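You operate a simulated robot arm through the tools that you are given. There is no shell and no other tool. Be economical: measure what you need, move in short steps, check, and stop when the job is done.

You are at the controls of a simulated robot arm. One attempt, no reset.

JOB
Wash the yellow banded sleeve in the steel tub, then switch the wash off.
Fine: rest the lid on the blue mat; wait for the green lamp; leave it in the tub, lid on, water in.
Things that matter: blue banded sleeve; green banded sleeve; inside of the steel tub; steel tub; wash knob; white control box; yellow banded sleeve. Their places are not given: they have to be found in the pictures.

Only the result counts: the job must be done as asked and must still hold three seconds after the hand-in. Knocking over, shifting, dropping, spilling or breaking anything else fails it. A push-on lid holds only when it is set on centred and level and pressed home; a screw cap is set on level and turned clockwise until tight.

ROBOT AND FRAMES
A 5-joint arm with a two-finger parallel gripper, fixed in place. Base frame: the origin is at the foot of the arm, x ahead of it, y to its left, z up; the work surface is at about z = 0. Lengths are in mm, angles in rad, forces in N, time in s.
With the tool pointing down near the work surface it reaches from about 260 to 600 mm from the base axis. Its first joint turns from -1.152 to 1.152 rad. The tool tilts only in the upright plane through the base axis and itself; it spins freely about its own axis. Payload 1.57 kg.
The tool frame sits at the grasp point between the pads (the TCP): z along the fingers, y along the line on which they close. The tips reach 30 mm beyond it. The gripper opens to 80 mm. The fingers are 17 mm wide and 12 mm thick; the gripper's body (40 by 82 mm) begins 80 mm behind the TCP.
Orientation is told as [roll, pitch, yaw] about the base's x, y, z axes, in that order, counted from this pose: with the fingers straight down and closing along the base's y, the tool's x points along the base's -x, its y along +y and its z along -z.

CONTROLS
- The arm moves only by the tool move_arm. Its argument "steps" is a list of rows, each a list of 7 numbers: the gripper command, from -1 (shut) to 1 (fully open), values between in proportion, then the shift along the tool's x, y, z in m, then the turn, a rotation vector about the tool's x, y, z in rad. In form: [[grip, x, y, z, rx, ry, rz], ...]. A call has 1 to 10 rows; each row shifts and turns the commanded pose from where the row before left it, along the tool's axes as they then stand. A row lasts 0.2 s, in which the tool goes at most 50 mm and 0.15 rad; a call with a longer step from one row to the next is refused whole, and so is a gripper value outside its range. Where a pose cannot be reached the arm comes as near as it can. A force on the tool above 40 N (or 10 N above the force at the start of the call, whichever is more), or a blocked arm, ends the call early, and 0.2 s more pass. Each finger travels about 153 mm/s and halts on what it meets, pressing with about 32 N; the grip force reading is that of the motor and also rises with nothing between the fingers. The clock runs only during rows and for 0.2 s after the last one: add rows that do not move to give the fingers time. It gives the time, the measured TCP pose, the force on the tool (base axes), the opening and the grip force at its end, in the units of the frame above (readings bear some noise), with the torque about the TCP (base axes, N m) and any sound that the robot's microphone picked up, and new pictures: "pictures" is both (left out), scene, wrist or none.
- Cameras (640 x 400 px; columns grow to the right, rows downward): "scene" is fixed at [65, 425.2, 520.3]; the picture's right is [-0.47, -0.88, 0.00], its down [-0.53, 0.28, -0.80] and it looks along [0.71, -0.37, -0.60] (base axes); focal length 214 px, centre (320, 200). "wrist" rides on the gripper at [72, -7, -122] in the tool frame; the picture's right is [0.09, 1.00, 0.00], its down [-0.84, 0.08, -0.54] and it looks along [-0.54, 0.05, 0.84] (tool axes); focal length 238 px, centre (320, 200).
- measure_at(camera, pixels): for up to 12 pixels [column, row] of the newest picture of that camera ("zoom" is the newest enlarged one), the place [x, y, z] in the base frame of the surface seen there, good to about 3 mm, but the place of the scene camera against the robot may be out by one fixed shift of up to 12 mm in any direction. It takes no simulated time.
- enlarge(camera, box): a new picture of the part [left, top, right, bottom] of that camera's present view, enlarged. It takes no simulated time.
- close_job(): hands the job in; it is judged then, once.

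Keep the steps short. Do not move on a guess: measure, check each grasp and each placing, and mend mistakes. In all there are 80 turns and 200 pictures (those below and enlarged ones count). Leave the gripper open and the arm clear of the work at the hand-in unless told otherwise, and finish with a single line.

The tools are called as a command line: name --pt "numbers of a row" for each row, then --argument value for the rest, lists and objects as JSON in quotes. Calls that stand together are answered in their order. move_arm: Moves the arm, as the interface text tells. Its arguments: {"type":"object","properties":{"steps":{"type":"array","items":{"type":"array","items":{"type":"number"}}},"pictures":{"type":"string","enum":["both","scene","wrist","none"]}},"required":["steps"]} The other tools are called the same way: measure_at (camera, pixels) gives the place of the surface under pixels of a picture; enlarge (camera, box) takes an enlarged picture of a part of a camera's view; close_job () hands the job in.

At the start:

```text
clock: 0.0
ee_pos: [322.1, 219.8, 413.3]
ee_rot: [-0.001, 0.0, 0.0]
contact_force: [0.2, -0.2, 0.1]
torque: [0.03, 0.0, 0.01]
gripper_width: 80.0
grasp_force: 0.0
```

scene: 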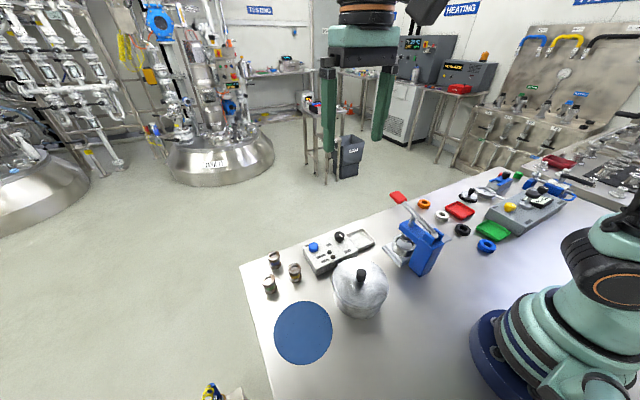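
wrist: 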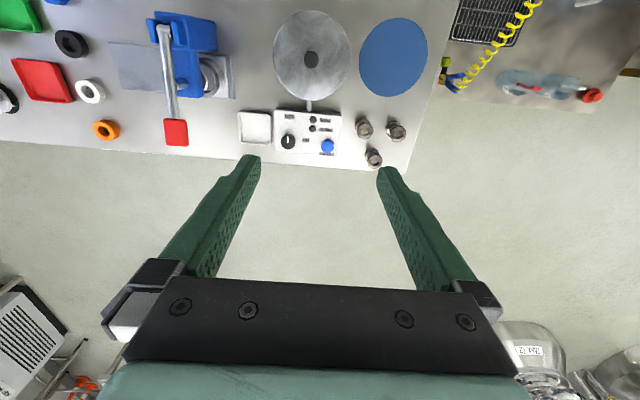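

I see the tub with lid (scene ~360,290), control box (~335,250), three sleeves (~270-295,260-290), blue mat (~303,333). I enlarge both views for detail.

enlarge --camera "scene" --box '[240, 215, 400, 315]'

enlarge --camera "wrist" --box '[230, 80, 430, 205]'

measure_at --camera "wrist" --pixels '[[311, 59], [311, 20], [275, 59], [349, 59], [393, 57], [365, 128], [396, 130], [374, 156], [288, 142], [327, 147], [255, 127], [309, 104]]'

measure_at --camera "scene" --pixels '[[360, 271], [361, 281], [340, 272], [385, 275], [303, 333], [275, 255], [295, 267], [270, 280], [314, 246], [339, 236], [355, 240], [330, 250]]'

```text
4.00 times, centred on (320, 265) of scene
```

zoom: 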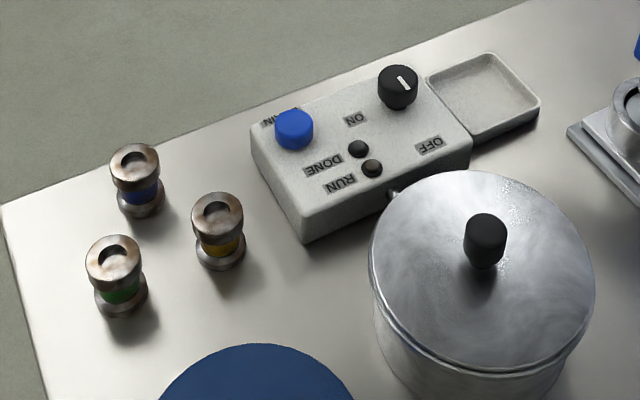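

```text
3.20 times, centred on (330, 142) of wrist
```

zoom: 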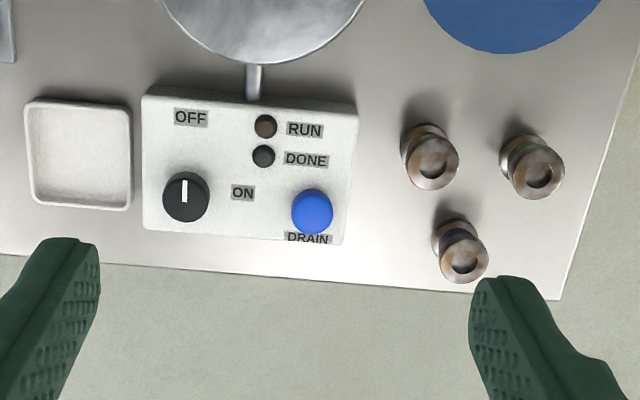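

```text
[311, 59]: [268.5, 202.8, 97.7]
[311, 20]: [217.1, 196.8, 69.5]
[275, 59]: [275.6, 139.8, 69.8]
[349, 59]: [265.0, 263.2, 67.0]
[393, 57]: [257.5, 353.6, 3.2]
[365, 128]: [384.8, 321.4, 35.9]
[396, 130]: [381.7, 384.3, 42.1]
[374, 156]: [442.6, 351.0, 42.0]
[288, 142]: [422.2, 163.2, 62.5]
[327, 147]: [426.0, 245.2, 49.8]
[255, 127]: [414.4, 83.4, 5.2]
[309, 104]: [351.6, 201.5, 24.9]
```

```text
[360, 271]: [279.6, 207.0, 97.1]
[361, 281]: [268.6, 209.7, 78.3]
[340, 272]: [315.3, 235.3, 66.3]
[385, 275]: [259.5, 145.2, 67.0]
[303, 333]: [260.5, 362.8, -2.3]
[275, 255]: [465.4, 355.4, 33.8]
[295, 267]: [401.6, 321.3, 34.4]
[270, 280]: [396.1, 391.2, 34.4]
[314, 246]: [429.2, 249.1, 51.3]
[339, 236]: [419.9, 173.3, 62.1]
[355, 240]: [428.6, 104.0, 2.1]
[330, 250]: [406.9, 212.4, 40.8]
```

Yellow sleeve is at about (390,322); knob points at OFF, with ON a quarter turn clockwise. First I go above the lid knob (~(268,203)) for a closer look.

move_arm --pt "1 0.027 -0.008 0.04 0 0 0" --pt "1 0.027 -0.009 0.04 0 0 0" --pt "1 0 0 0.045 0 0 0" --pt "1 0 0 0.045 0 0 0" --pt "1 0 0 0.03 0 0 0" --pt "1 0 0 0 0 0 0"

```text
clock: 1.4
ee_pos: [268.7, 200.1, 212.7]
ee_rot: [0.002, 0.001, 0.0]
contact_force: [0.2, -1.0, -0.3]
torque: [0.04, 0.01, -0.04]
gripper_width: 79.9
grasp_force: 0.1
```

scene: 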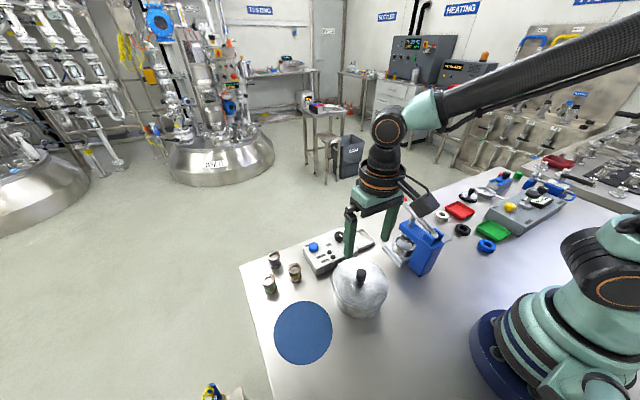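
wrist: 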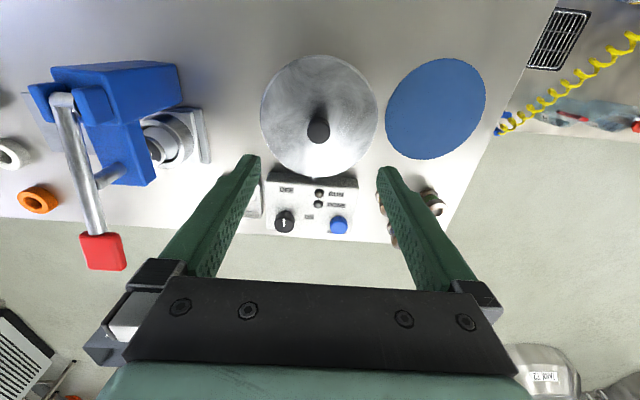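

enlarge --camera "wrist" --box '[240, 45, 400, 245]'

measure_at --camera "wrist" --pixels '[[318, 127], [318, 118], [308, 130], [328, 130], [264, 116], [375, 116], [320, 57], [320, 175], [319, 102], [435, 109], [290, 150], [350, 150]]'

```text
2.00 times, centred on (320, 145) of wrist
```

zoom: 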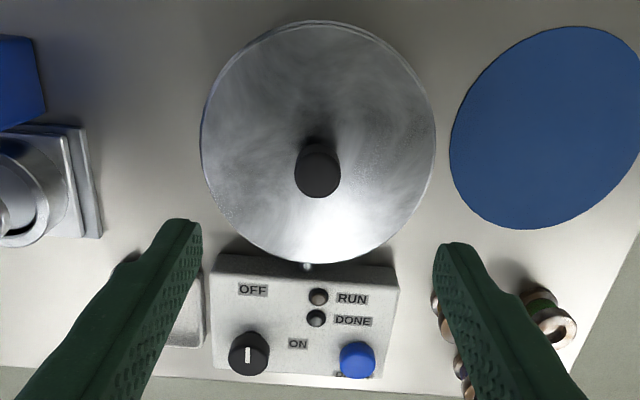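

```text
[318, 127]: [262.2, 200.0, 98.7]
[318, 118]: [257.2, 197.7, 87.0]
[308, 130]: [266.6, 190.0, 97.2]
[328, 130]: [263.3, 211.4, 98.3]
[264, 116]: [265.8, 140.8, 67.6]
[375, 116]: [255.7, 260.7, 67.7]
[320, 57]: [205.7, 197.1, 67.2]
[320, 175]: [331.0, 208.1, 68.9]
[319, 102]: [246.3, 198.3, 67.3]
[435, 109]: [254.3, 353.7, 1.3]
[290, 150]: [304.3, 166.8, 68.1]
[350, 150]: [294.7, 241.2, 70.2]
```

Lid top z≈68, knob (266,201), top z≈98, ~20 mm wide. I descend to TCP z≈105 and close.

move_arm --pt "0.2 0.002 0.001 0.03 0 0 0" --pt "0.2 0 0 0.03 0 0 0" --pt "0.2 0 0 0.03 0 0 0" --pt "0.2 0 0 0.018 0 0 0" --pt "0.2 0 0 0 0 0 0" --pt "-1 0 0 0 0 0 0" --pt "-1 0 0 0 0 0 0" --pt "-1 0 0 0 0 0 0"

```text
clock: 3.0
ee_pos: [265.3, 200.5, 105.3]
ee_rot: [-0.004, 0.005, -0.008]
contact_force: [2.4, -5.6, 1.4]
torque: [-0.01, -0.05, -0.01]
gripper_width: 22.9
grasp_force: 31.7
stopped in row 7: the force on the tool passed its limit at 42 N (the readings are from after the stop); the commanded pose is now the measured one
```

scene: 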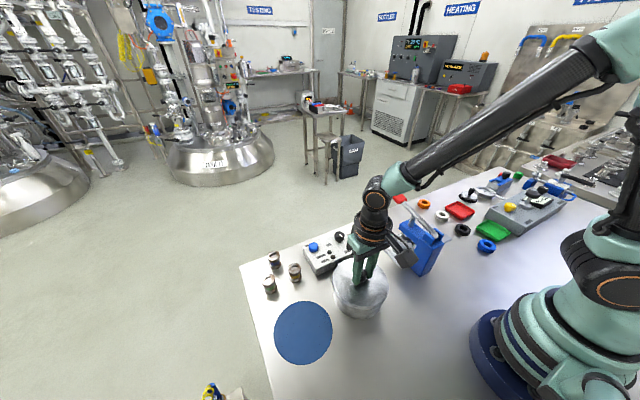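
wrist: 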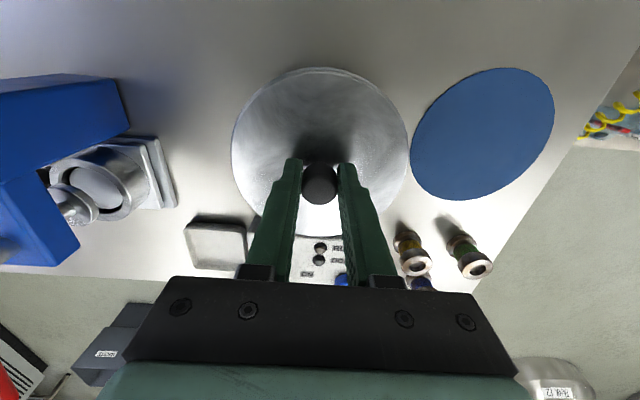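

Knob gripped (22.9 mm). I lift gently.

move_arm --pt "-1 0 0 -0.005 0 0 0" --pt "-1 0 0 -0.005 0 0 0" --pt "-1 0 0 -0.01 0 0 0" --pt "-1 0 0 -0.02 0 0 0" --pt "-1 0 0 -0.02 0 0 0" --pt "-1 0 0 0 0 0 0"

```text
clock: 4.4
ee_pos: [264.8, 200.7, 166.1]
ee_rot: [-0.003, 0.003, -0.005]
contact_force: [0.5, 0.1, -1.9]
torque: [0.01, 0.0, 0.02]
gripper_width: 22.8
grasp_force: 32.2
heard: snap
```

scene: 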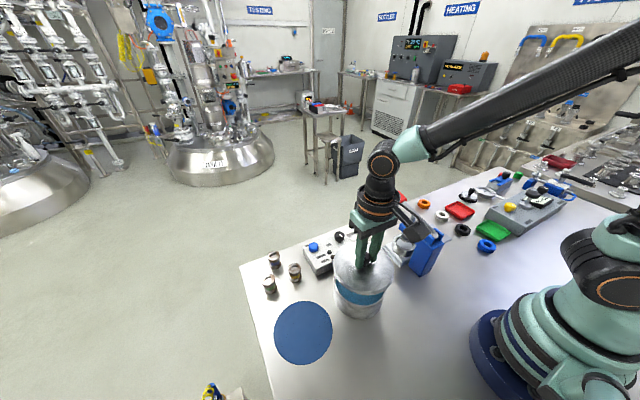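
wrist: 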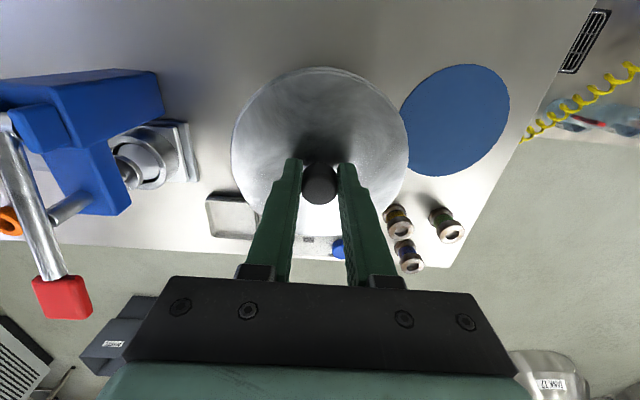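

Lid is off. I measure the mat edges to find its centre.

measure_at --camera "wrist" --pixels '[[412, 150], [505, 85], [455, 68], [440, 173], [410, 110], [498, 130], [456, 120]]'

enlarge --camera "scene" --box '[260, 220, 420, 370]'

```text
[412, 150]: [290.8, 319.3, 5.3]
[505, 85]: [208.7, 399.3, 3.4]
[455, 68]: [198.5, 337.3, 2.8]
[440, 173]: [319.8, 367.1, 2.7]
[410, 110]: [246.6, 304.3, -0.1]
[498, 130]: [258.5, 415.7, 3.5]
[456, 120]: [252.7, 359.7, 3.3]
```

```text
2.67 times, centred on (340, 295) of scene
```

zoom: 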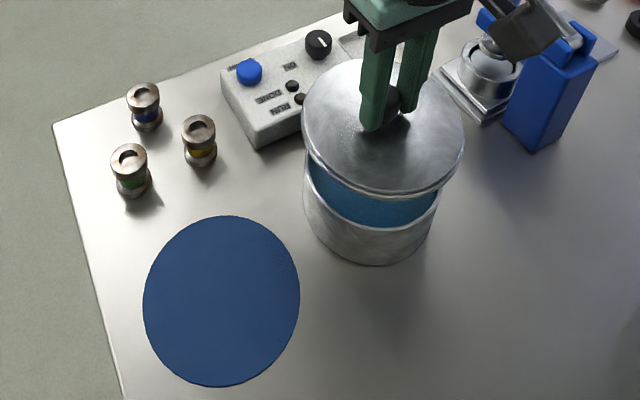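

Mat centre ≈ (257,359). I carry the lid over and lower partway.

move_arm --pt "-1 0.002 0.03 -0.01 0 0 0" --pt "-1 0.002 0.04 0 0 0 0" --pt "-1 0.002 0.04 0 0 0 0" --pt "-1 0.002 0.03 0 0 0 0" --pt "-1 0 0.018 0 0 0 0" --pt "-1 0 0 0.03 0 0 0" --pt "-1 0 0 0.03 0 0 0" --pt "-1 0 0 0.03 0 0 0" --pt "-1 0 0 0 0 0 0"

```text
clock: 6.4
ee_pos: [258.3, 359.1, 83.9]
ee_rot: [-0.003, 0.005, -0.008]
contact_force: [-0.5, -0.5, -0.9]
torque: [0.0, 0.0, 0.0]
gripper_width: 23.1
grasp_force: 32.2
```

scene: 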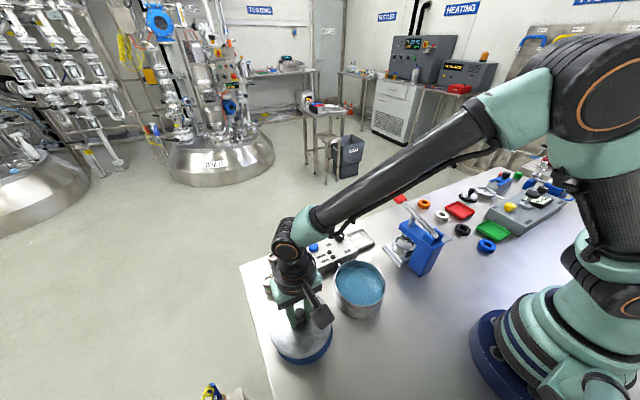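
wrist: 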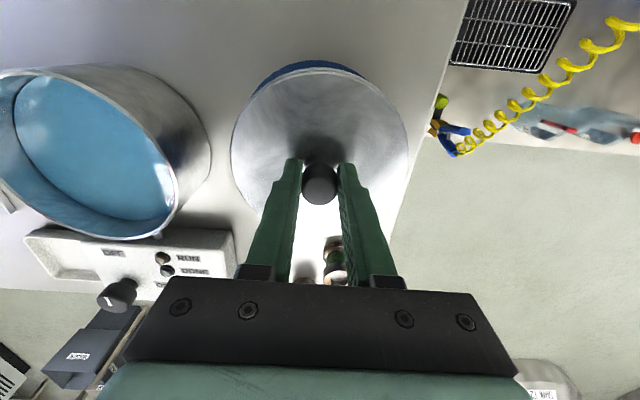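

Centred over the mat. I lower slowly until contact.

move_arm --pt "-1 0 0 0.012 0 0 0" --pt "-1 0 0 0.01 0 0 0" --pt "-1 0 0 0.005 0 0 0" --pt "-1 0 0 0.002 0 0 0" --pt "-1 0 0 0 0 0 0" --pictures "none"

enlarge --camera "scene" --box '[250, 280, 370, 380]'

```text
clock: 7.6
ee_pos: [257.7, 358.8, 55.5]
ee_rot: [-0.003, 0.003, -0.005]
contact_force: [0.4, 0.1, -1.1]
torque: [-0.01, 0.02, -0.02]
gripper_width: 23.0
grasp_force: 32.2
```

```text
4.00 times, centred on (310, 330) of scene
```

zoom: 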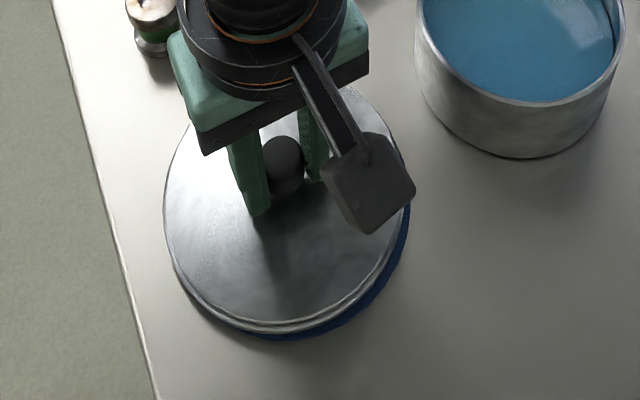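

Close to contact and centred within ~2 mm. I continue down in small steps.

move_arm --pt "-1 0 -0.002 0.003 0 0 0" --pt "-1 0 0 0.002 0 0 0" --pt "-1 0 0 0.002 0 0 0" --pt "-1 0 0 0 0 0 0" --pictures "none"

enlarge --camera "scene" --box '[250, 280, 370, 380]'

```text
clock: 8.6
ee_pos: [257.0, 355.7, 47.3]
ee_rot: [-0.004, 0.001, -0.006]
contact_force: [1.2, -0.2, 0.7]
torque: [0.05, 0.02, -0.02]
gripper_width: 23.2
grasp_force: 31.8
```

```text
4.00 times, centred on (310, 330) of scene
```

zoom: 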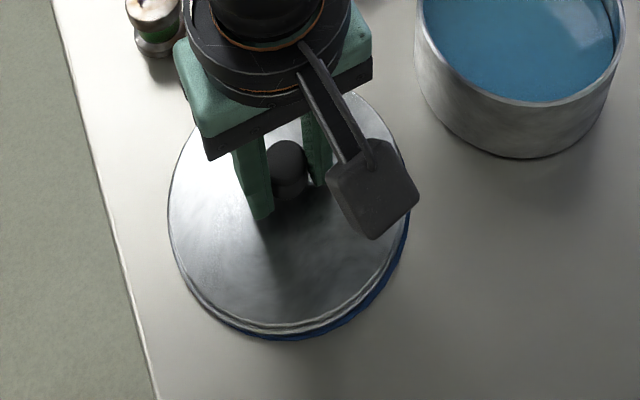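

move_arm --pt "-1 0 0 0.001 0 0 0" --pt "-1 0 0 0.001 0 0 0" --pt "-1 0 0 0.001 0 0 0" --pt "-1 0 0 0 0 0 0" --pictures "none"

```text
clock: 9.6
ee_pos: [257.8, 355.5, 45.5]
ee_rot: [-0.003, 0.001, -0.006]
contact_force: [-4.2, -12.1, 36.0]
torque: [-0.24, -0.1, -0.05]
gripper_width: 22.5
grasp_force: 32.2
```

Contact (36 N). I ease 1.5 mm, open, and rise.

move_arm --pt "-1 0 0 -0.002 0 0 0" --pt "-0.2 0 0 0 0 0 0" --pt "0.2 0 0 0 0 0 0" --pt "0.2 0 0 -0.02 0 0 0" --pt "0.2 0 0 -0.03 0 0 0" --pt "0.2 0 0 -0.045 0 0 0" --pt "0.2 0 0 -0.045 0 0 0" --pt "0.2 0 0 -0.01 0 0 0"

```text
clock: 11.4
ee_pos: [258.5, 356.4, 197.5]
ee_rot: [-0.004, 0.003, -0.006]
contact_force: [-0.4, 0.2, 0.2]
torque: [-0.02, -0.01, 0.04]
gripper_width: 47.9
grasp_force: 0.0
```

scene: 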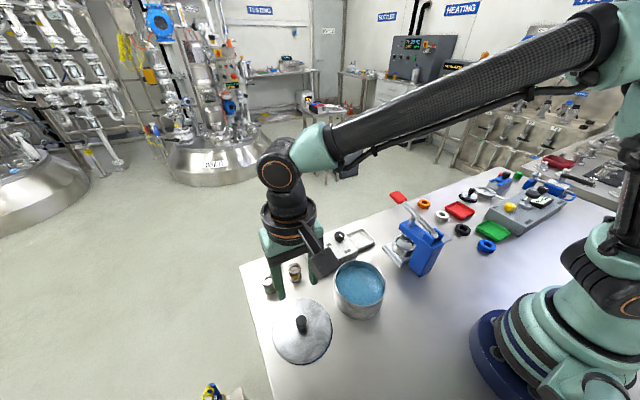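
wrist: 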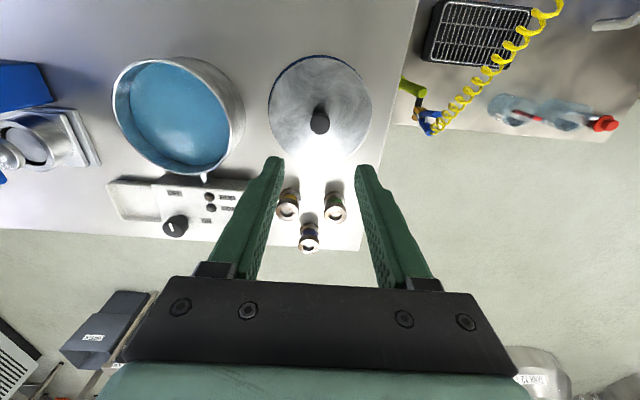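

Lid rests on the mat. I measure sleeves and the tub.

enlarge --camera "wrist" --box '[260, 170, 370, 260]'

measure_at --camera "wrist" --pixels '[[289, 214], [289, 200], [279, 211], [299, 211], [334, 214], [309, 244], [175, 120], [114, 105], [229, 140], [150, 63], [190, 175], [320, 123]]'

```text
4.44 times, centred on (315, 215) of wrist
```

zoom: 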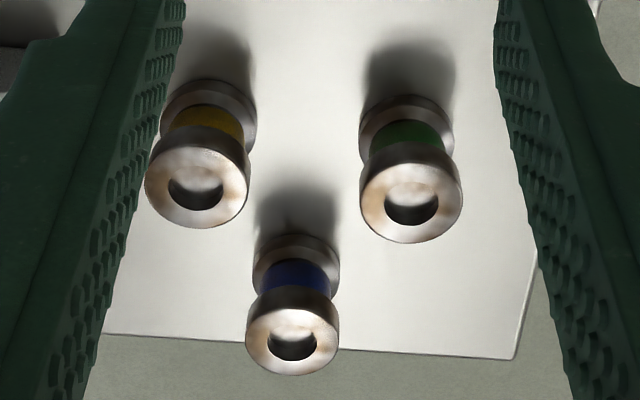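

```text
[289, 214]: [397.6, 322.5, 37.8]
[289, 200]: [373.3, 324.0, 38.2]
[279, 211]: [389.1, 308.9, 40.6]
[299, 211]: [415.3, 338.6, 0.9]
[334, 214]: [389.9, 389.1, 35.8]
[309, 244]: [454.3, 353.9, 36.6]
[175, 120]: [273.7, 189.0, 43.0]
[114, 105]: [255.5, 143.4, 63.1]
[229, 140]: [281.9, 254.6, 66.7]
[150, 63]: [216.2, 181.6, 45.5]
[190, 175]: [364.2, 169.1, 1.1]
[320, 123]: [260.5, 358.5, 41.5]
```

Sleeves ~40 tall, ~28 wide. I move above the yellow one at z≈150 to centre accurately.

move_arm --pt "0.4 -0.04 -0.012 0 0 0 0" --pt "0.4 -0.045 -0.011 0.0 0 0 0" --pt "0.4 -0.044 -0.011 0.02 0 0 0" --pt "0.4 0 0 0.03 0 0 0" --pt "0.4 0 0 0 0 0 0" --pictures "wrist"

enlarge --camera "wrist" --box '[260, 100, 400, 190]'

```text
clock: 12.6
ee_pos: [387.9, 321.7, 146.8]
ee_rot: [-0.003, 0.003, -0.005]
contact_force: [-0.7, 0.0, 0.9]
torque: [-0.01, 0.01, 0.02]
gripper_width: 55.9
grasp_force: 0.0
```

wrist: 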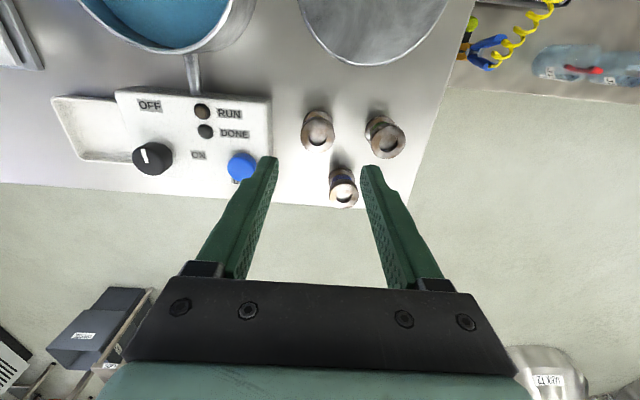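

```text
4.44 times, centred on (330, 145) of wrist
```

zoom: 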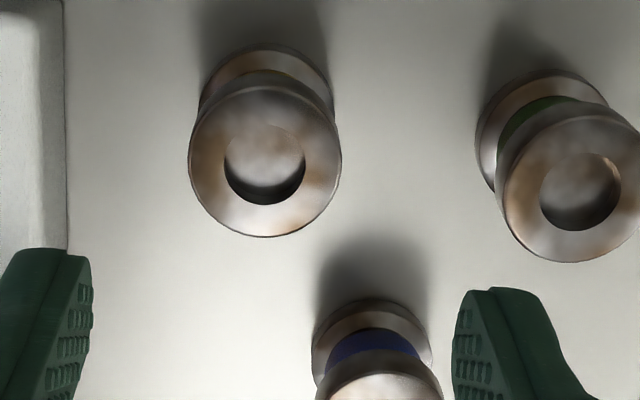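

measure_at --camera "zoom" --pixels '[[264, 100], [264, 228], [196, 162], [335, 162], [264, 215], [264, 110], [264, 160], [328, 388], [430, 388]]'

```text
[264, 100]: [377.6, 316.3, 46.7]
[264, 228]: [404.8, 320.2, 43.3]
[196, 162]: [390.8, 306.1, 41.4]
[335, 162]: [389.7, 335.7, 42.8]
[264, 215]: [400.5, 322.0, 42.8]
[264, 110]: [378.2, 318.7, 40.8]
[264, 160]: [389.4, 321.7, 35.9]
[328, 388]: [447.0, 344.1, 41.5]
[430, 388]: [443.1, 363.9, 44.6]
```

Yellow centre (391,321), top z 42, dia ~30. I descend to TCP z≈38 and close.

move_arm --pt "0.4 -0.003 -0.0005 0.035 0 0 0" --pt "0.4 0 0 0.035 0 0 0" --pt "0.4 0 0 0.025 0 0 0" --pt "0.4 0 0 0.014 0 0 0" --pt "0.4 0 0 0 0 0 0" --pt "-0.1 0 0 0 0 0 0" --pt "-0.3 0 0 0 0 0 0" --pt "-1 0 0 0 0 0 0" --pt "-1 0 0 0 0 0 0"

```text
clock: 14.6
ee_pos: [390.4, 321.3, 38.1]
ee_rot: [-0.002, 0.004, -0.007]
contact_force: [0.5, 0.9, 0.3]
torque: [0.02, -0.01, 0.02]
gripper_width: 33.4
grasp_force: 32.3
```

scene: 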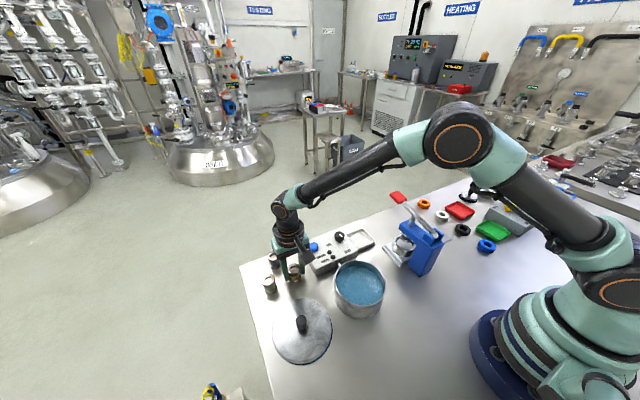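
wrist: 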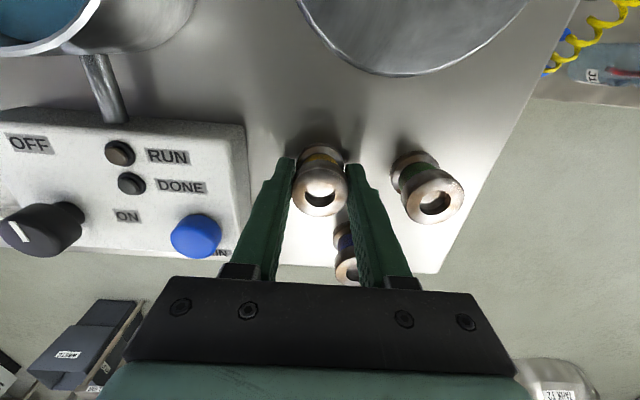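

Gripped (33 mm). I lift straight up.

move_arm --pt "-1 0 0 -0.01 0 0 0" --pt "-1 0 0 -0.03 0 0 0" --pt "-1 0 0 -0.04 0 0 0" --pt "-1 0 0 -0.04 0 0 0" --pt "-1 0 0 0 0 0 0"

```text
clock: 15.8
ee_pos: [391.3, 320.5, 158.0]
ee_rot: [-0.003, 0.005, -0.009]
contact_force: [0.3, -0.3, -1.1]
torque: [-0.02, -0.01, 0.02]
gripper_width: 33.3
grasp_force: 32.3
```

scene: 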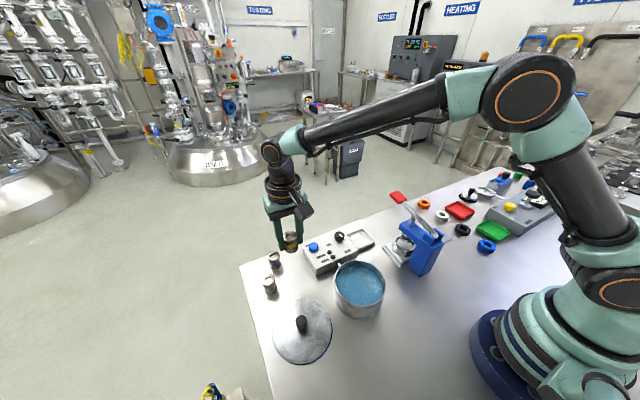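
wrist: 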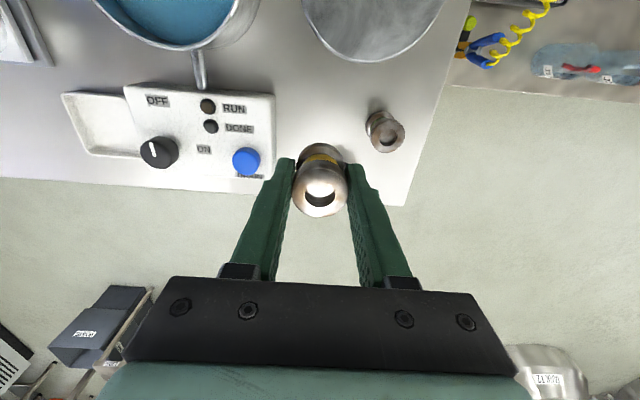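

The sleeve is held. I carry it over the tub centre (~266,201).

move_arm --pt "-1 0.025 -0.024 0 0 0 0" --pt "-1 0.033 -0.032 0 0 0 0" --pt "-1 0.033 -0.032 0 0 0 0" --pt "-1 0.025 -0.024 0 0 0 0" --pt "-1 0.008 -0.008 0 0 0 0" --pt "-1 0 0 0 0 0 0"

measure_at --camera "wrist" --pixels '[[320, 60], [320, 80], [270, 110], [375, 110], [320, 100]]'

```text
clock: 17.2
ee_pos: [265.4, 201.5, 158.2]
ee_rot: [-0.003, 0.003, -0.005]
contact_force: [-0.7, -0.3, -1.2]
torque: [-0.04, 0.0, 0.01]
gripper_width: 33.2
grasp_force: 31.8
```

scene: 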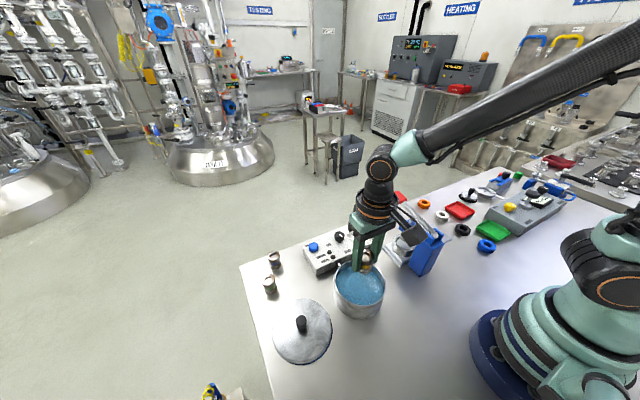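
wrist: 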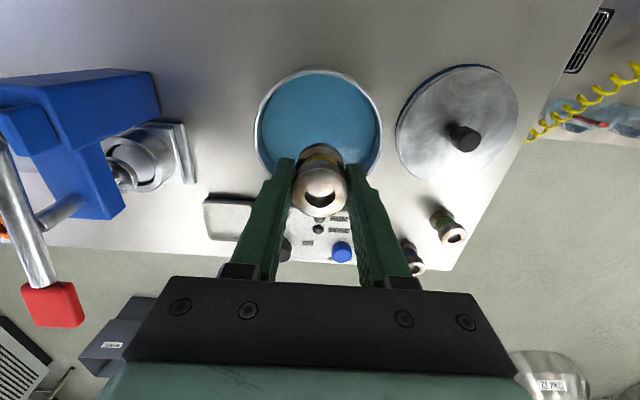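

```text
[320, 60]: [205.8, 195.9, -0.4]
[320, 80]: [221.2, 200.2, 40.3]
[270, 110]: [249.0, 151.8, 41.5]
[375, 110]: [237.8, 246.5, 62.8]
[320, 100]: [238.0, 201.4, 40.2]
```

Centred above the water. I lower steadily, then in small steps to the floor.

move_arm --pt "-1 0 0 0.03 0 0 0" --pt "-1 0 0 0.025 0 0 0" --pt "-1 0 0 0.015 0 0 0" --pt "-1 0 0 0.012 0 0 0" --pt "-1 0 0 0.012 0 0 0" --pt "-1 0 0 0.008 0 0 0" --pt "-1 0 0 0.004 0 0 0" --pt "-1 0 0 0 0 0 0"

```text
clock: 19.0
ee_pos: [264.8, 200.3, 52.3]
ee_rot: [-0.003, 0.003, -0.006]
contact_force: [0.0, 0.0, -1.8]
torque: [0.02, 0.02, 0.04]
gripper_width: 33.6
grasp_force: 32.2
```

scene: 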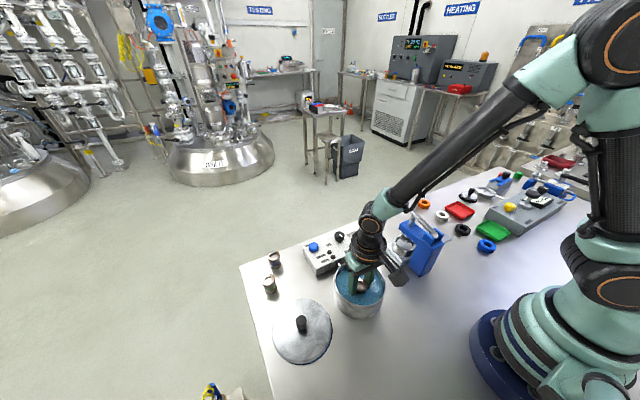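
wrist: 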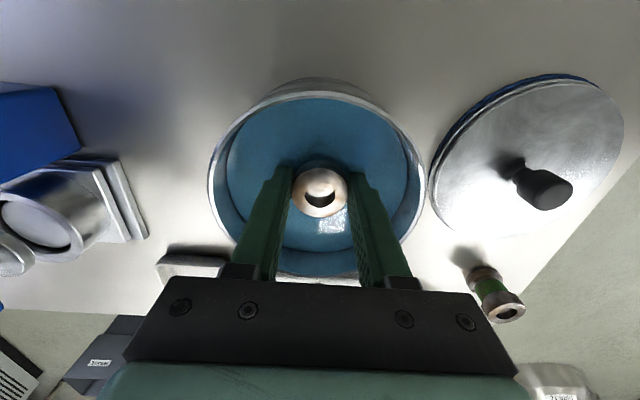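

move_arm --pt "-1 0 0 0.003 0 0 0" --pt "-1 0 0 0.002 0 0 0" --pt "-1 0 0 0.002 0 0 0" --pt "-1 0 0 0 0 0 0" --pictures "none"

```text
clock: 20.0
ee_pos: [265.1, 201.3, 45.6]
ee_rot: [-0.003, 0.001, -0.004]
contact_force: [-0.3, 0.3, -1.6]
torque: [-0.02, -0.03, 0.0]
gripper_width: 33.4
grasp_force: 31.7
```

move_arm --pt "-1 0 0 0.001 0 0 0" --pt "-1 0 0 0.001 0 0 0" --pt "-1 0 0 0 0 0 0" --pictures "none"

```text
clock: 20.8
ee_pos: [265.1, 201.2, 43.2]
ee_rot: [-0.003, 0.004, -0.006]
contact_force: [-0.4, -1.1, 1.9]
torque: [0.01, 0.02, 0.0]
gripper_width: 33.4
grasp_force: 31.7
```

Load has transferred (contact). I release and rise.

move_arm --pt "0.0 0 0 0 0 0 0" --pt "0.2 0 0 0 0 0 0" --pt "0.2 0 0 -0.015 0 0 0" --pt "0.2 0 0 -0.02 0 0 0" --pt "0.2 0 0 -0.03 0 0 0" --pt "0.2 0 0 -0.045 0 0 0" --pt "0.2 0 0 -0.045 0 0 0" --pt "0.2 0 0 0 0 0 0"

enlarge --camera "wrist" --box '[240, 60, 400, 160]'

```text
clock: 22.6
ee_pos: [266.4, 202.1, 199.8]
ee_rot: [-0.004, 0.003, -0.006]
contact_force: [0.2, -0.7, -0.1]
torque: [0.02, 0.03, -0.02]
gripper_width: 48.0
grasp_force: 0.0
```

scene: 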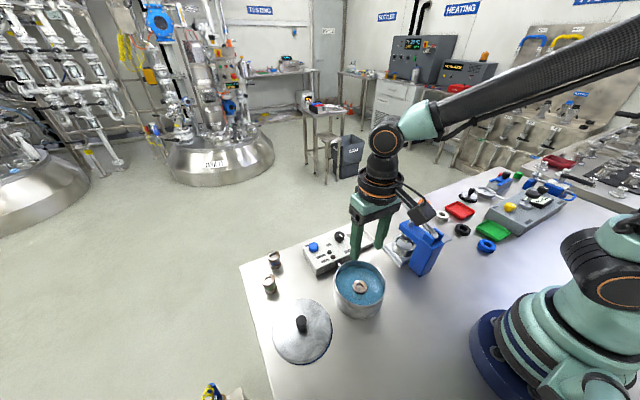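
wrist: 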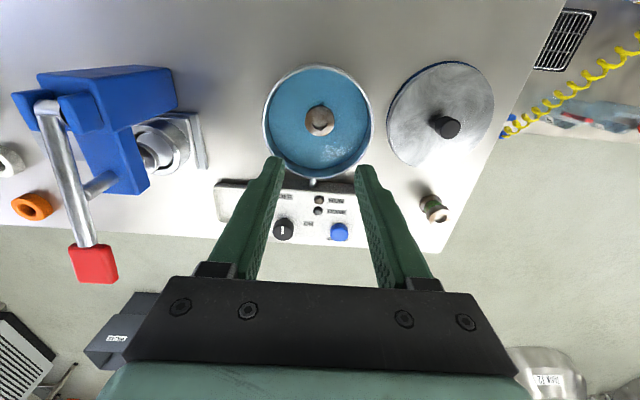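

```text
4.00 times, centred on (320, 110) of wrist
```

zoom: 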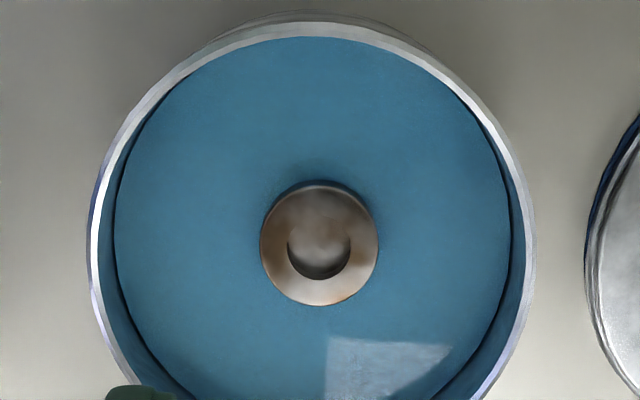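

Sleeve stands upright in the tub. I measure the rim and lid knob for refitting.

measure_at --camera "zoom" --pixels '[[318, 30], [92, 260], [530, 260], [300, 186], [140, 120], [480, 100]]'

measure_at --camera "wrist" --pixels '[[446, 129], [436, 128], [457, 128], [391, 115], [493, 105], [445, 64], [425, 164], [265, 118], [371, 118], [316, 68], [318, 177]]'

```text
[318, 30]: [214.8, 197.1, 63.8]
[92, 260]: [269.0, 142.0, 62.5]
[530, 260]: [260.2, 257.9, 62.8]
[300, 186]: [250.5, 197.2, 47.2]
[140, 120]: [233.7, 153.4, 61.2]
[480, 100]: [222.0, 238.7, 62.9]
```

```text
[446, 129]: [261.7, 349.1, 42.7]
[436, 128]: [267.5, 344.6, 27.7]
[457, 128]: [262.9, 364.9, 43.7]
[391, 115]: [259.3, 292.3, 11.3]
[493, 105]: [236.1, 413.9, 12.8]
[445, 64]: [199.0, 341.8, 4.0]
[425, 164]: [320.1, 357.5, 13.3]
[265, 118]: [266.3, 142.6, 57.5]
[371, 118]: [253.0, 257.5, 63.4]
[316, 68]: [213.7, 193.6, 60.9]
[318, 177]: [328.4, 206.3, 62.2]
```

Lid is where I left it. I regrasp at the same TCP (257.8,355.5,46).

move_arm --pt "0.2 0.003 0.033 0 0 0 0" --pt "0.2 0.002 0.04 0 0 0 0" --pt "0.2 0.002 0.04 0 0 0 0" --pt "0.2 0.0015 0.04 0 0 0 0" --pt "0.2 0 0 0.045 0 0 0" --pt "0.2 0 0 0.045 0 0 0" --pt "0.2 0 0 0.03 0 0 0" --pt "0.2 0 0 0 0 0 0" --pictures "wrist"

```text
clock: 24.4
ee_pos: [256.6, 353.4, 77.6]
ee_rot: [-0.004, 0.003, -0.005]
contact_force: [-0.7, 0.4, -0.3]
torque: [-0.02, -0.03, 0.0]
gripper_width: 48.0
grasp_force: 0.0
```

wrist: 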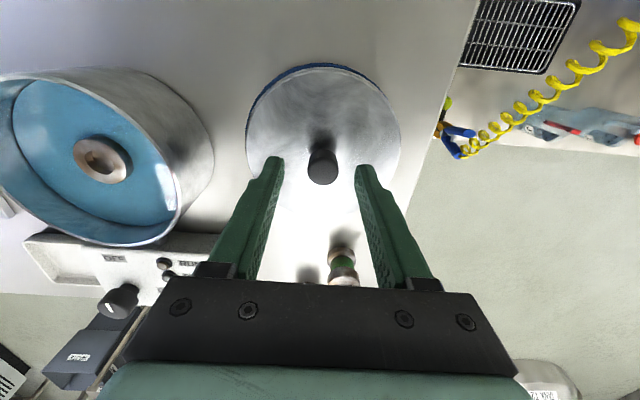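

move_arm --pt "0.2 -0.001 0.002 0.015 0 0 0" --pt "0.2 0 0 0.014 0 0 0" --pt "0.2 0 0 0.002 0 0 0" --pt "-0.2 0 0 0 0 0 0" --pt "-0.35 0 0 0 0 0 0" --pt "-0.5 0 0 0 0 0 0" --pt "-1 0 0 0 0 0 0" --pt "-1 0 0 0 0 0 0" --pictures "wrist"

```text
clock: 26.2
ee_pos: [258.6, 357.0, 47.1]
ee_rot: [-0.003, 0.002, -0.008]
contact_force: [0.0, 0.2, -0.1]
torque: [0.04, 0.01, 0.01]
gripper_width: 23.2
grasp_force: 31.6
```

wrist: 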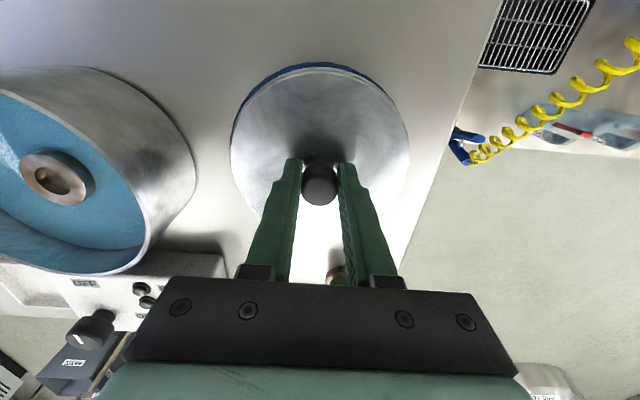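

Regrasped with the same geometry. I lift and carry back to above the tub.

move_arm --pt "-1 0 0 -0.02 0 0 0" --pt "-1 0 0 -0.04 0 0 0" --pt "-1 0 0 -0.04 0 0 0" --pt "-1 0 0 -0.02 0 0 0" --pt "-1 -0.001 -0.036 0 0 0 0" --pt "-1 -0.002 -0.04 0 0 0 0" --pt "-1 -0.002 -0.04 0 0 0 0" --pt "-1 -0.002 -0.04 0 0 0 0" --pt "-1 0 0 0 0 0 0" --pt "-1 0 0 0 0 0 0"

```text
clock: 28.4
ee_pos: [265.6, 200.5, 167.4]
ee_rot: [-0.002, 0.001, -0.007]
contact_force: [0.3, 0.2, -1.1]
torque: [0.01, 0.02, -0.01]
gripper_width: 23.0
grasp_force: 31.5
```

scene: 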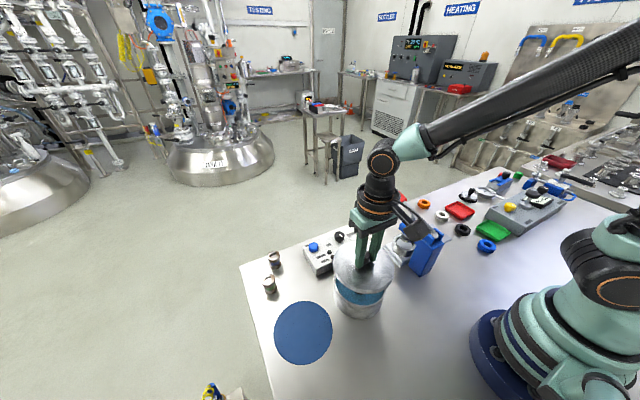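
wrist: 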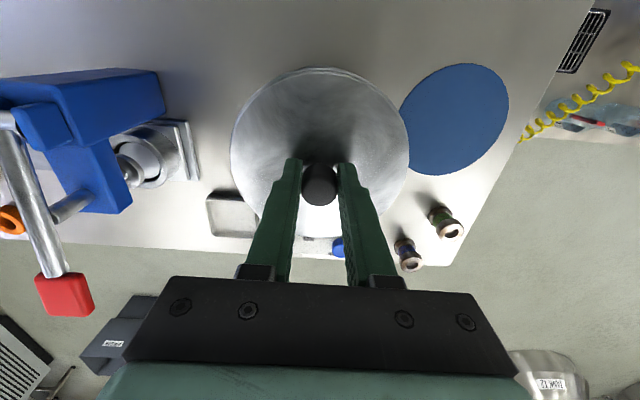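

Aligned with the removal pose. I lower toward the rim (seated TCP ≈106).

move_arm --pt "-1 0 0 0.025 0 0 0" --pt "-1 0 0 0.02 0 0 0" --pt "-1 0 0 0.007 0 0 0" --pt "-1 0 0 0.003 0 0 0" --pt "-1 0 0 0.002 0 0 0" --pt "-1 0 0 0 0 0 0" --pictures "none"

enlarge --camera "scene" --box '[300, 240, 420, 330]'

```text
clock: 29.8
ee_pos: [264.9, 200.8, 110.5]
ee_rot: [-0.002, 0.004, -0.005]
contact_force: [0.3, 0.3, -1.8]
torque: [-0.04, 0.0, 0.02]
gripper_width: 23.3
grasp_force: 32.2
```

```text
4.44 times, centred on (360, 285) of scene
```

zoom: 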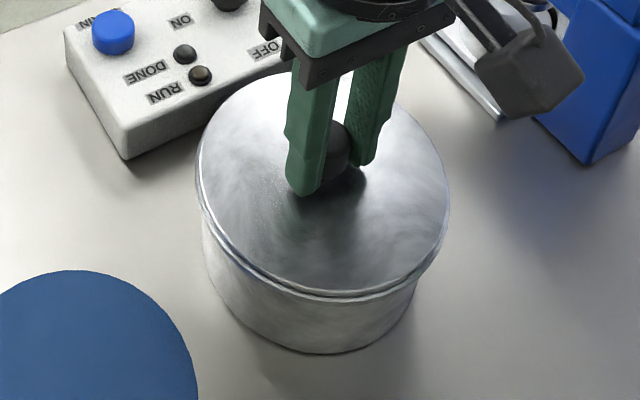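

Centred and level just above seating. I press down in 1 mm steps listening for a snap.

move_arm --pt "-1 0 0 0.002 0 0 0" --pt "-1 0 0 0.001 0 0 0" --pt "-1 0 0 0.001 0 0 0" --pt "-1 0 0 0.001 0 0 0" --pt "-1 0 0 0.001 0 0 0" --pt "-1 0 0 0 0 0 0" --pictures "none"

```text
clock: 31.2
ee_pos: [264.0, 200.4, 105.4]
ee_rot: [-0.004, 0.003, -0.006]
contact_force: [-0.2, -0.5, -2.5]
torque: [-0.01, 0.02, -0.03]
gripper_width: 23.0
grasp_force: 32.1
```

move_arm --pt "-1 0 0 0.001 0 0 0" --pt "-1 0 0 0.001 0 0 0" --pt "-1 0 0 0.001 0 0 0" --pt "-1 0 0 0.001 0 0 0" --pt "-1 0 0 0 0 0 0" --pictures "none"

```text
clock: 32.0
ee_pos: [265.7, 200.1, 104.5]
ee_rot: [-0.005, 0.005, -0.01]
contact_force: [-0.5, -3.8, 3.7]
torque: [0.09, -0.14, -0.04]
gripper_width: 23.2
grasp_force: 31.9
heard: snap
stopped in row 4: the force on the tool passed its limit at 43 N (the readings are from after the stop); the commanded pose is now the measured one
```

Snap heard at z≈104.5. I release and rise to inspect.

move_arm --pt "-0.2 0 0 0 0 0 0" --pt "0.2 0 0 0 0 0 0" --pt "0.2 0 0 -0.02 0 0 0" --pt "0.2 0 0 -0.04 0 0 0" --pt "0.2 0 0 -0.04 0 0 0" --pt "0.2 0 0 0 0 0 0" --pictures "wrist"

enlarge --camera "scene" --box '[300, 220, 420, 320]'

measure_at --camera "wrist" --pixels '[[270, 116], [370, 116], [320, 70], [320, 165], [285, 222], [285, 215], [285, 230]]'

```text
clock: 33.4
ee_pos: [265.5, 200.6, 204.2]
ee_rot: [-0.004, 0.006, -0.009]
contact_force: [1.1, -0.6, 0.5]
torque: [0.01, 0.0, -0.02]
gripper_width: 48.0
grasp_force: 0.0
```

wrist: 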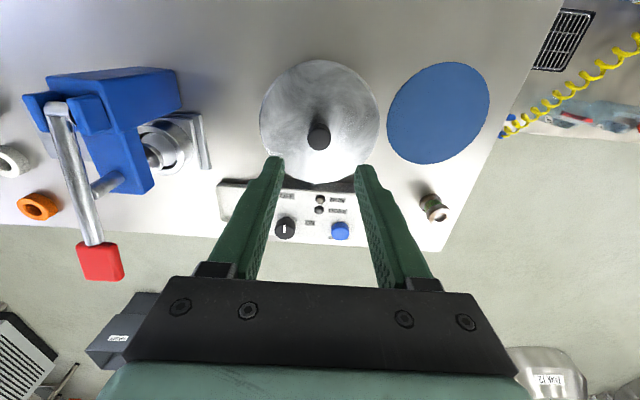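

```text
4.00 times, centred on (360, 270) of scene
```

zoom: 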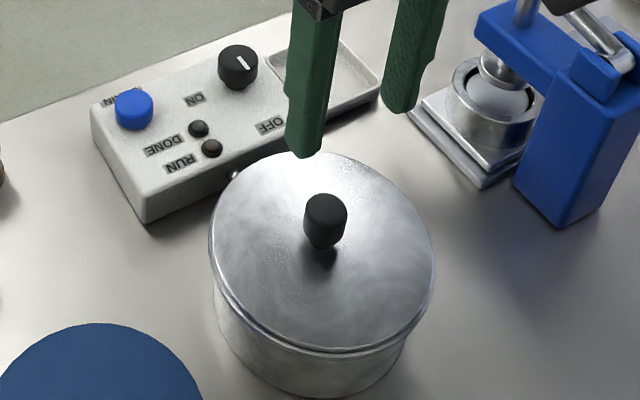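

```text
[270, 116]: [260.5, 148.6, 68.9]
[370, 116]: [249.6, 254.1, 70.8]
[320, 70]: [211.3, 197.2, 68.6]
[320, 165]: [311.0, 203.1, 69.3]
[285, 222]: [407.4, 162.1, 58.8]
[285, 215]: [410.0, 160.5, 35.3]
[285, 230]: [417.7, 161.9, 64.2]
```

Lid level and seated. Next I move above the wash knob (~420,162) to measure it.

move_arm --pt "0.2 -0.04 -0.01 0 0 0 0" --pt "0.2 -0.04 -0.01 0 0 0 0" --pt "0.2 -0.04 -0.01 0 0 0 0" --pt "0.2 -0.034 -0.008 0.025 0 0 0" --pt "0.2 0 0 0.025 0 0 0" --pt "0.2 0 0 0 0 0 0" --pictures "wrist"

enlarge --camera "wrist" --box '[250, 80, 410, 180]'

```text
clock: 34.8
ee_pos: [417.9, 160.8, 152.8]
ee_rot: [0.0, 0.006, -0.007]
contact_force: [-0.1, -0.3, -0.4]
torque: [0.01, 0.02, 0.06]
gripper_width: 47.9
grasp_force: 0.0
```

wrist: 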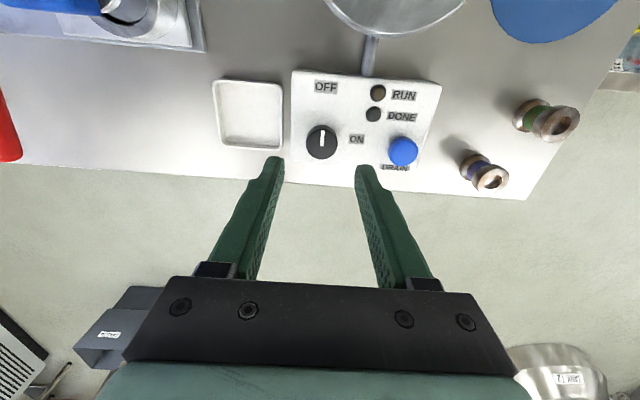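

```text
4.00 times, centred on (330, 130) of wrist
```

zoom: 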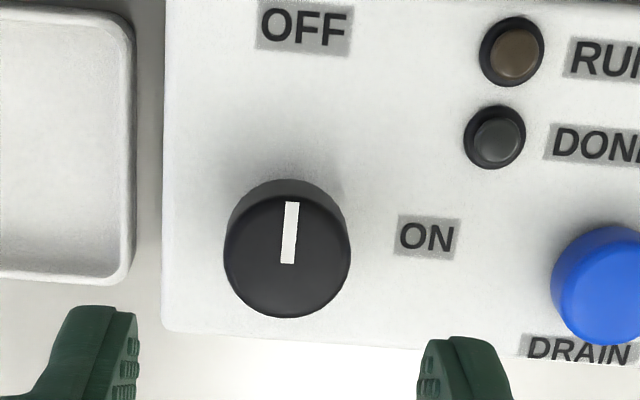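

measure_at --camera "zoom" --pixels '[[290, 200], [288, 255], [288, 312], [230, 258], [345, 258], [300, 130], [430, 240], [430, 290], [292, 186]]'

```text
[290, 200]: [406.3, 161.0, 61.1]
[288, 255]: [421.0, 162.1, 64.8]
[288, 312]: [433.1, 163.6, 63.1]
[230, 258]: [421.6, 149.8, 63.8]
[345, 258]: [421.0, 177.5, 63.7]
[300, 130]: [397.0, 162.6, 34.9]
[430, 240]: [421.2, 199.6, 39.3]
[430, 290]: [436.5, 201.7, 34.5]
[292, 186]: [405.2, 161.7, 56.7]
```

Knob centre (420,163), top z 64, panel z ~37. I descend to TCP ≈75 and grip gradually.

move_arm --pt "0.2 -0.002 0.002 0.03 0 0 0" --pt "0.2 0 0 0.03 0 0 0" --pt "0.2 0 0 0.018 0 0 0" --pt "0.2 0 0 0 0 0 0" --pt "-0.1 0 0 0 0 0 0" --pt "-0.25 0 0 0 0 0 0" --pt "-0.35 0 0 0 0 0 0" --pt "-1 0 0 0 0 0 0" --pt "-1 0 0 0 0 0 0"

```text
clock: 36.8
ee_pos: [419.3, 162.1, 74.5]
ee_rot: [-0.002, 0.003, -0.01]
contact_force: [3.8, -8.8, -1.9]
torque: [-0.12, -0.04, 0.0]
gripper_width: 29.7
grasp_force: 39.3
```

scene: 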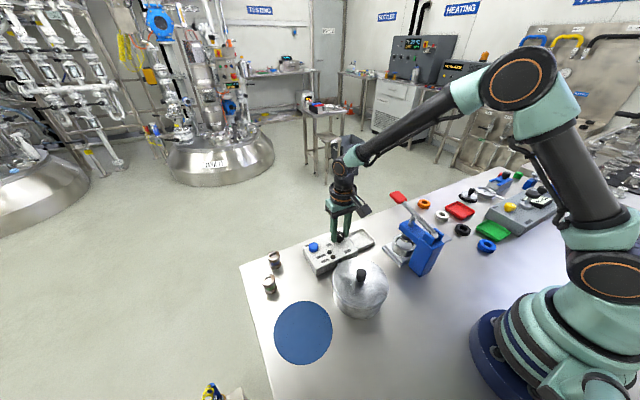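
wrist: 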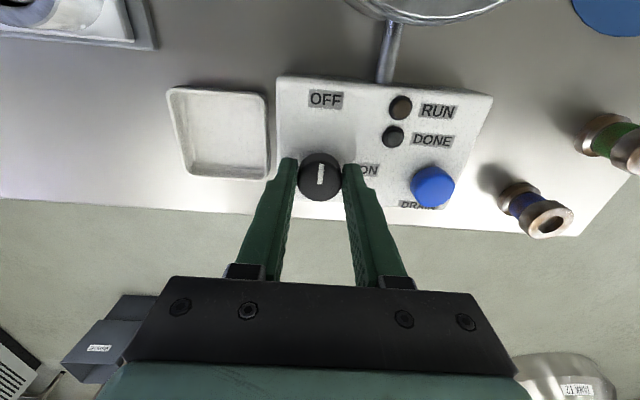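

Gripped; a slight side load, so I ease 1 mm in −y, then turn clockwise (tool +z).

move_arm --pt "-1 0 -0.001 0 0 0 0" --pt "-1 0 0 0 0 0 0.12" --pt "-1 0 0 0 0 0 0.14" --pt "-1 0 0 0 0 0 0.14" --pt "-1 0 0 0 0 0 0.14" --pt "-1 0 0 0 0 0 0.14" --pictures "wrist"

```text
clock: 38.2
ee_pos: [420.3, 163.0, 73.8]
ee_rot: [-0.003, 0.003, -0.688]
contact_force: [1.0, 24.7, -23.1]
torque: [0.45, -0.24, 0.03]
gripper_width: 29.7
grasp_force: 39.3
```

wrist: 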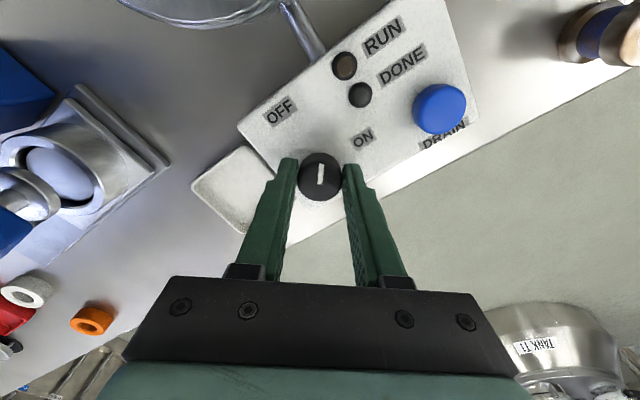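

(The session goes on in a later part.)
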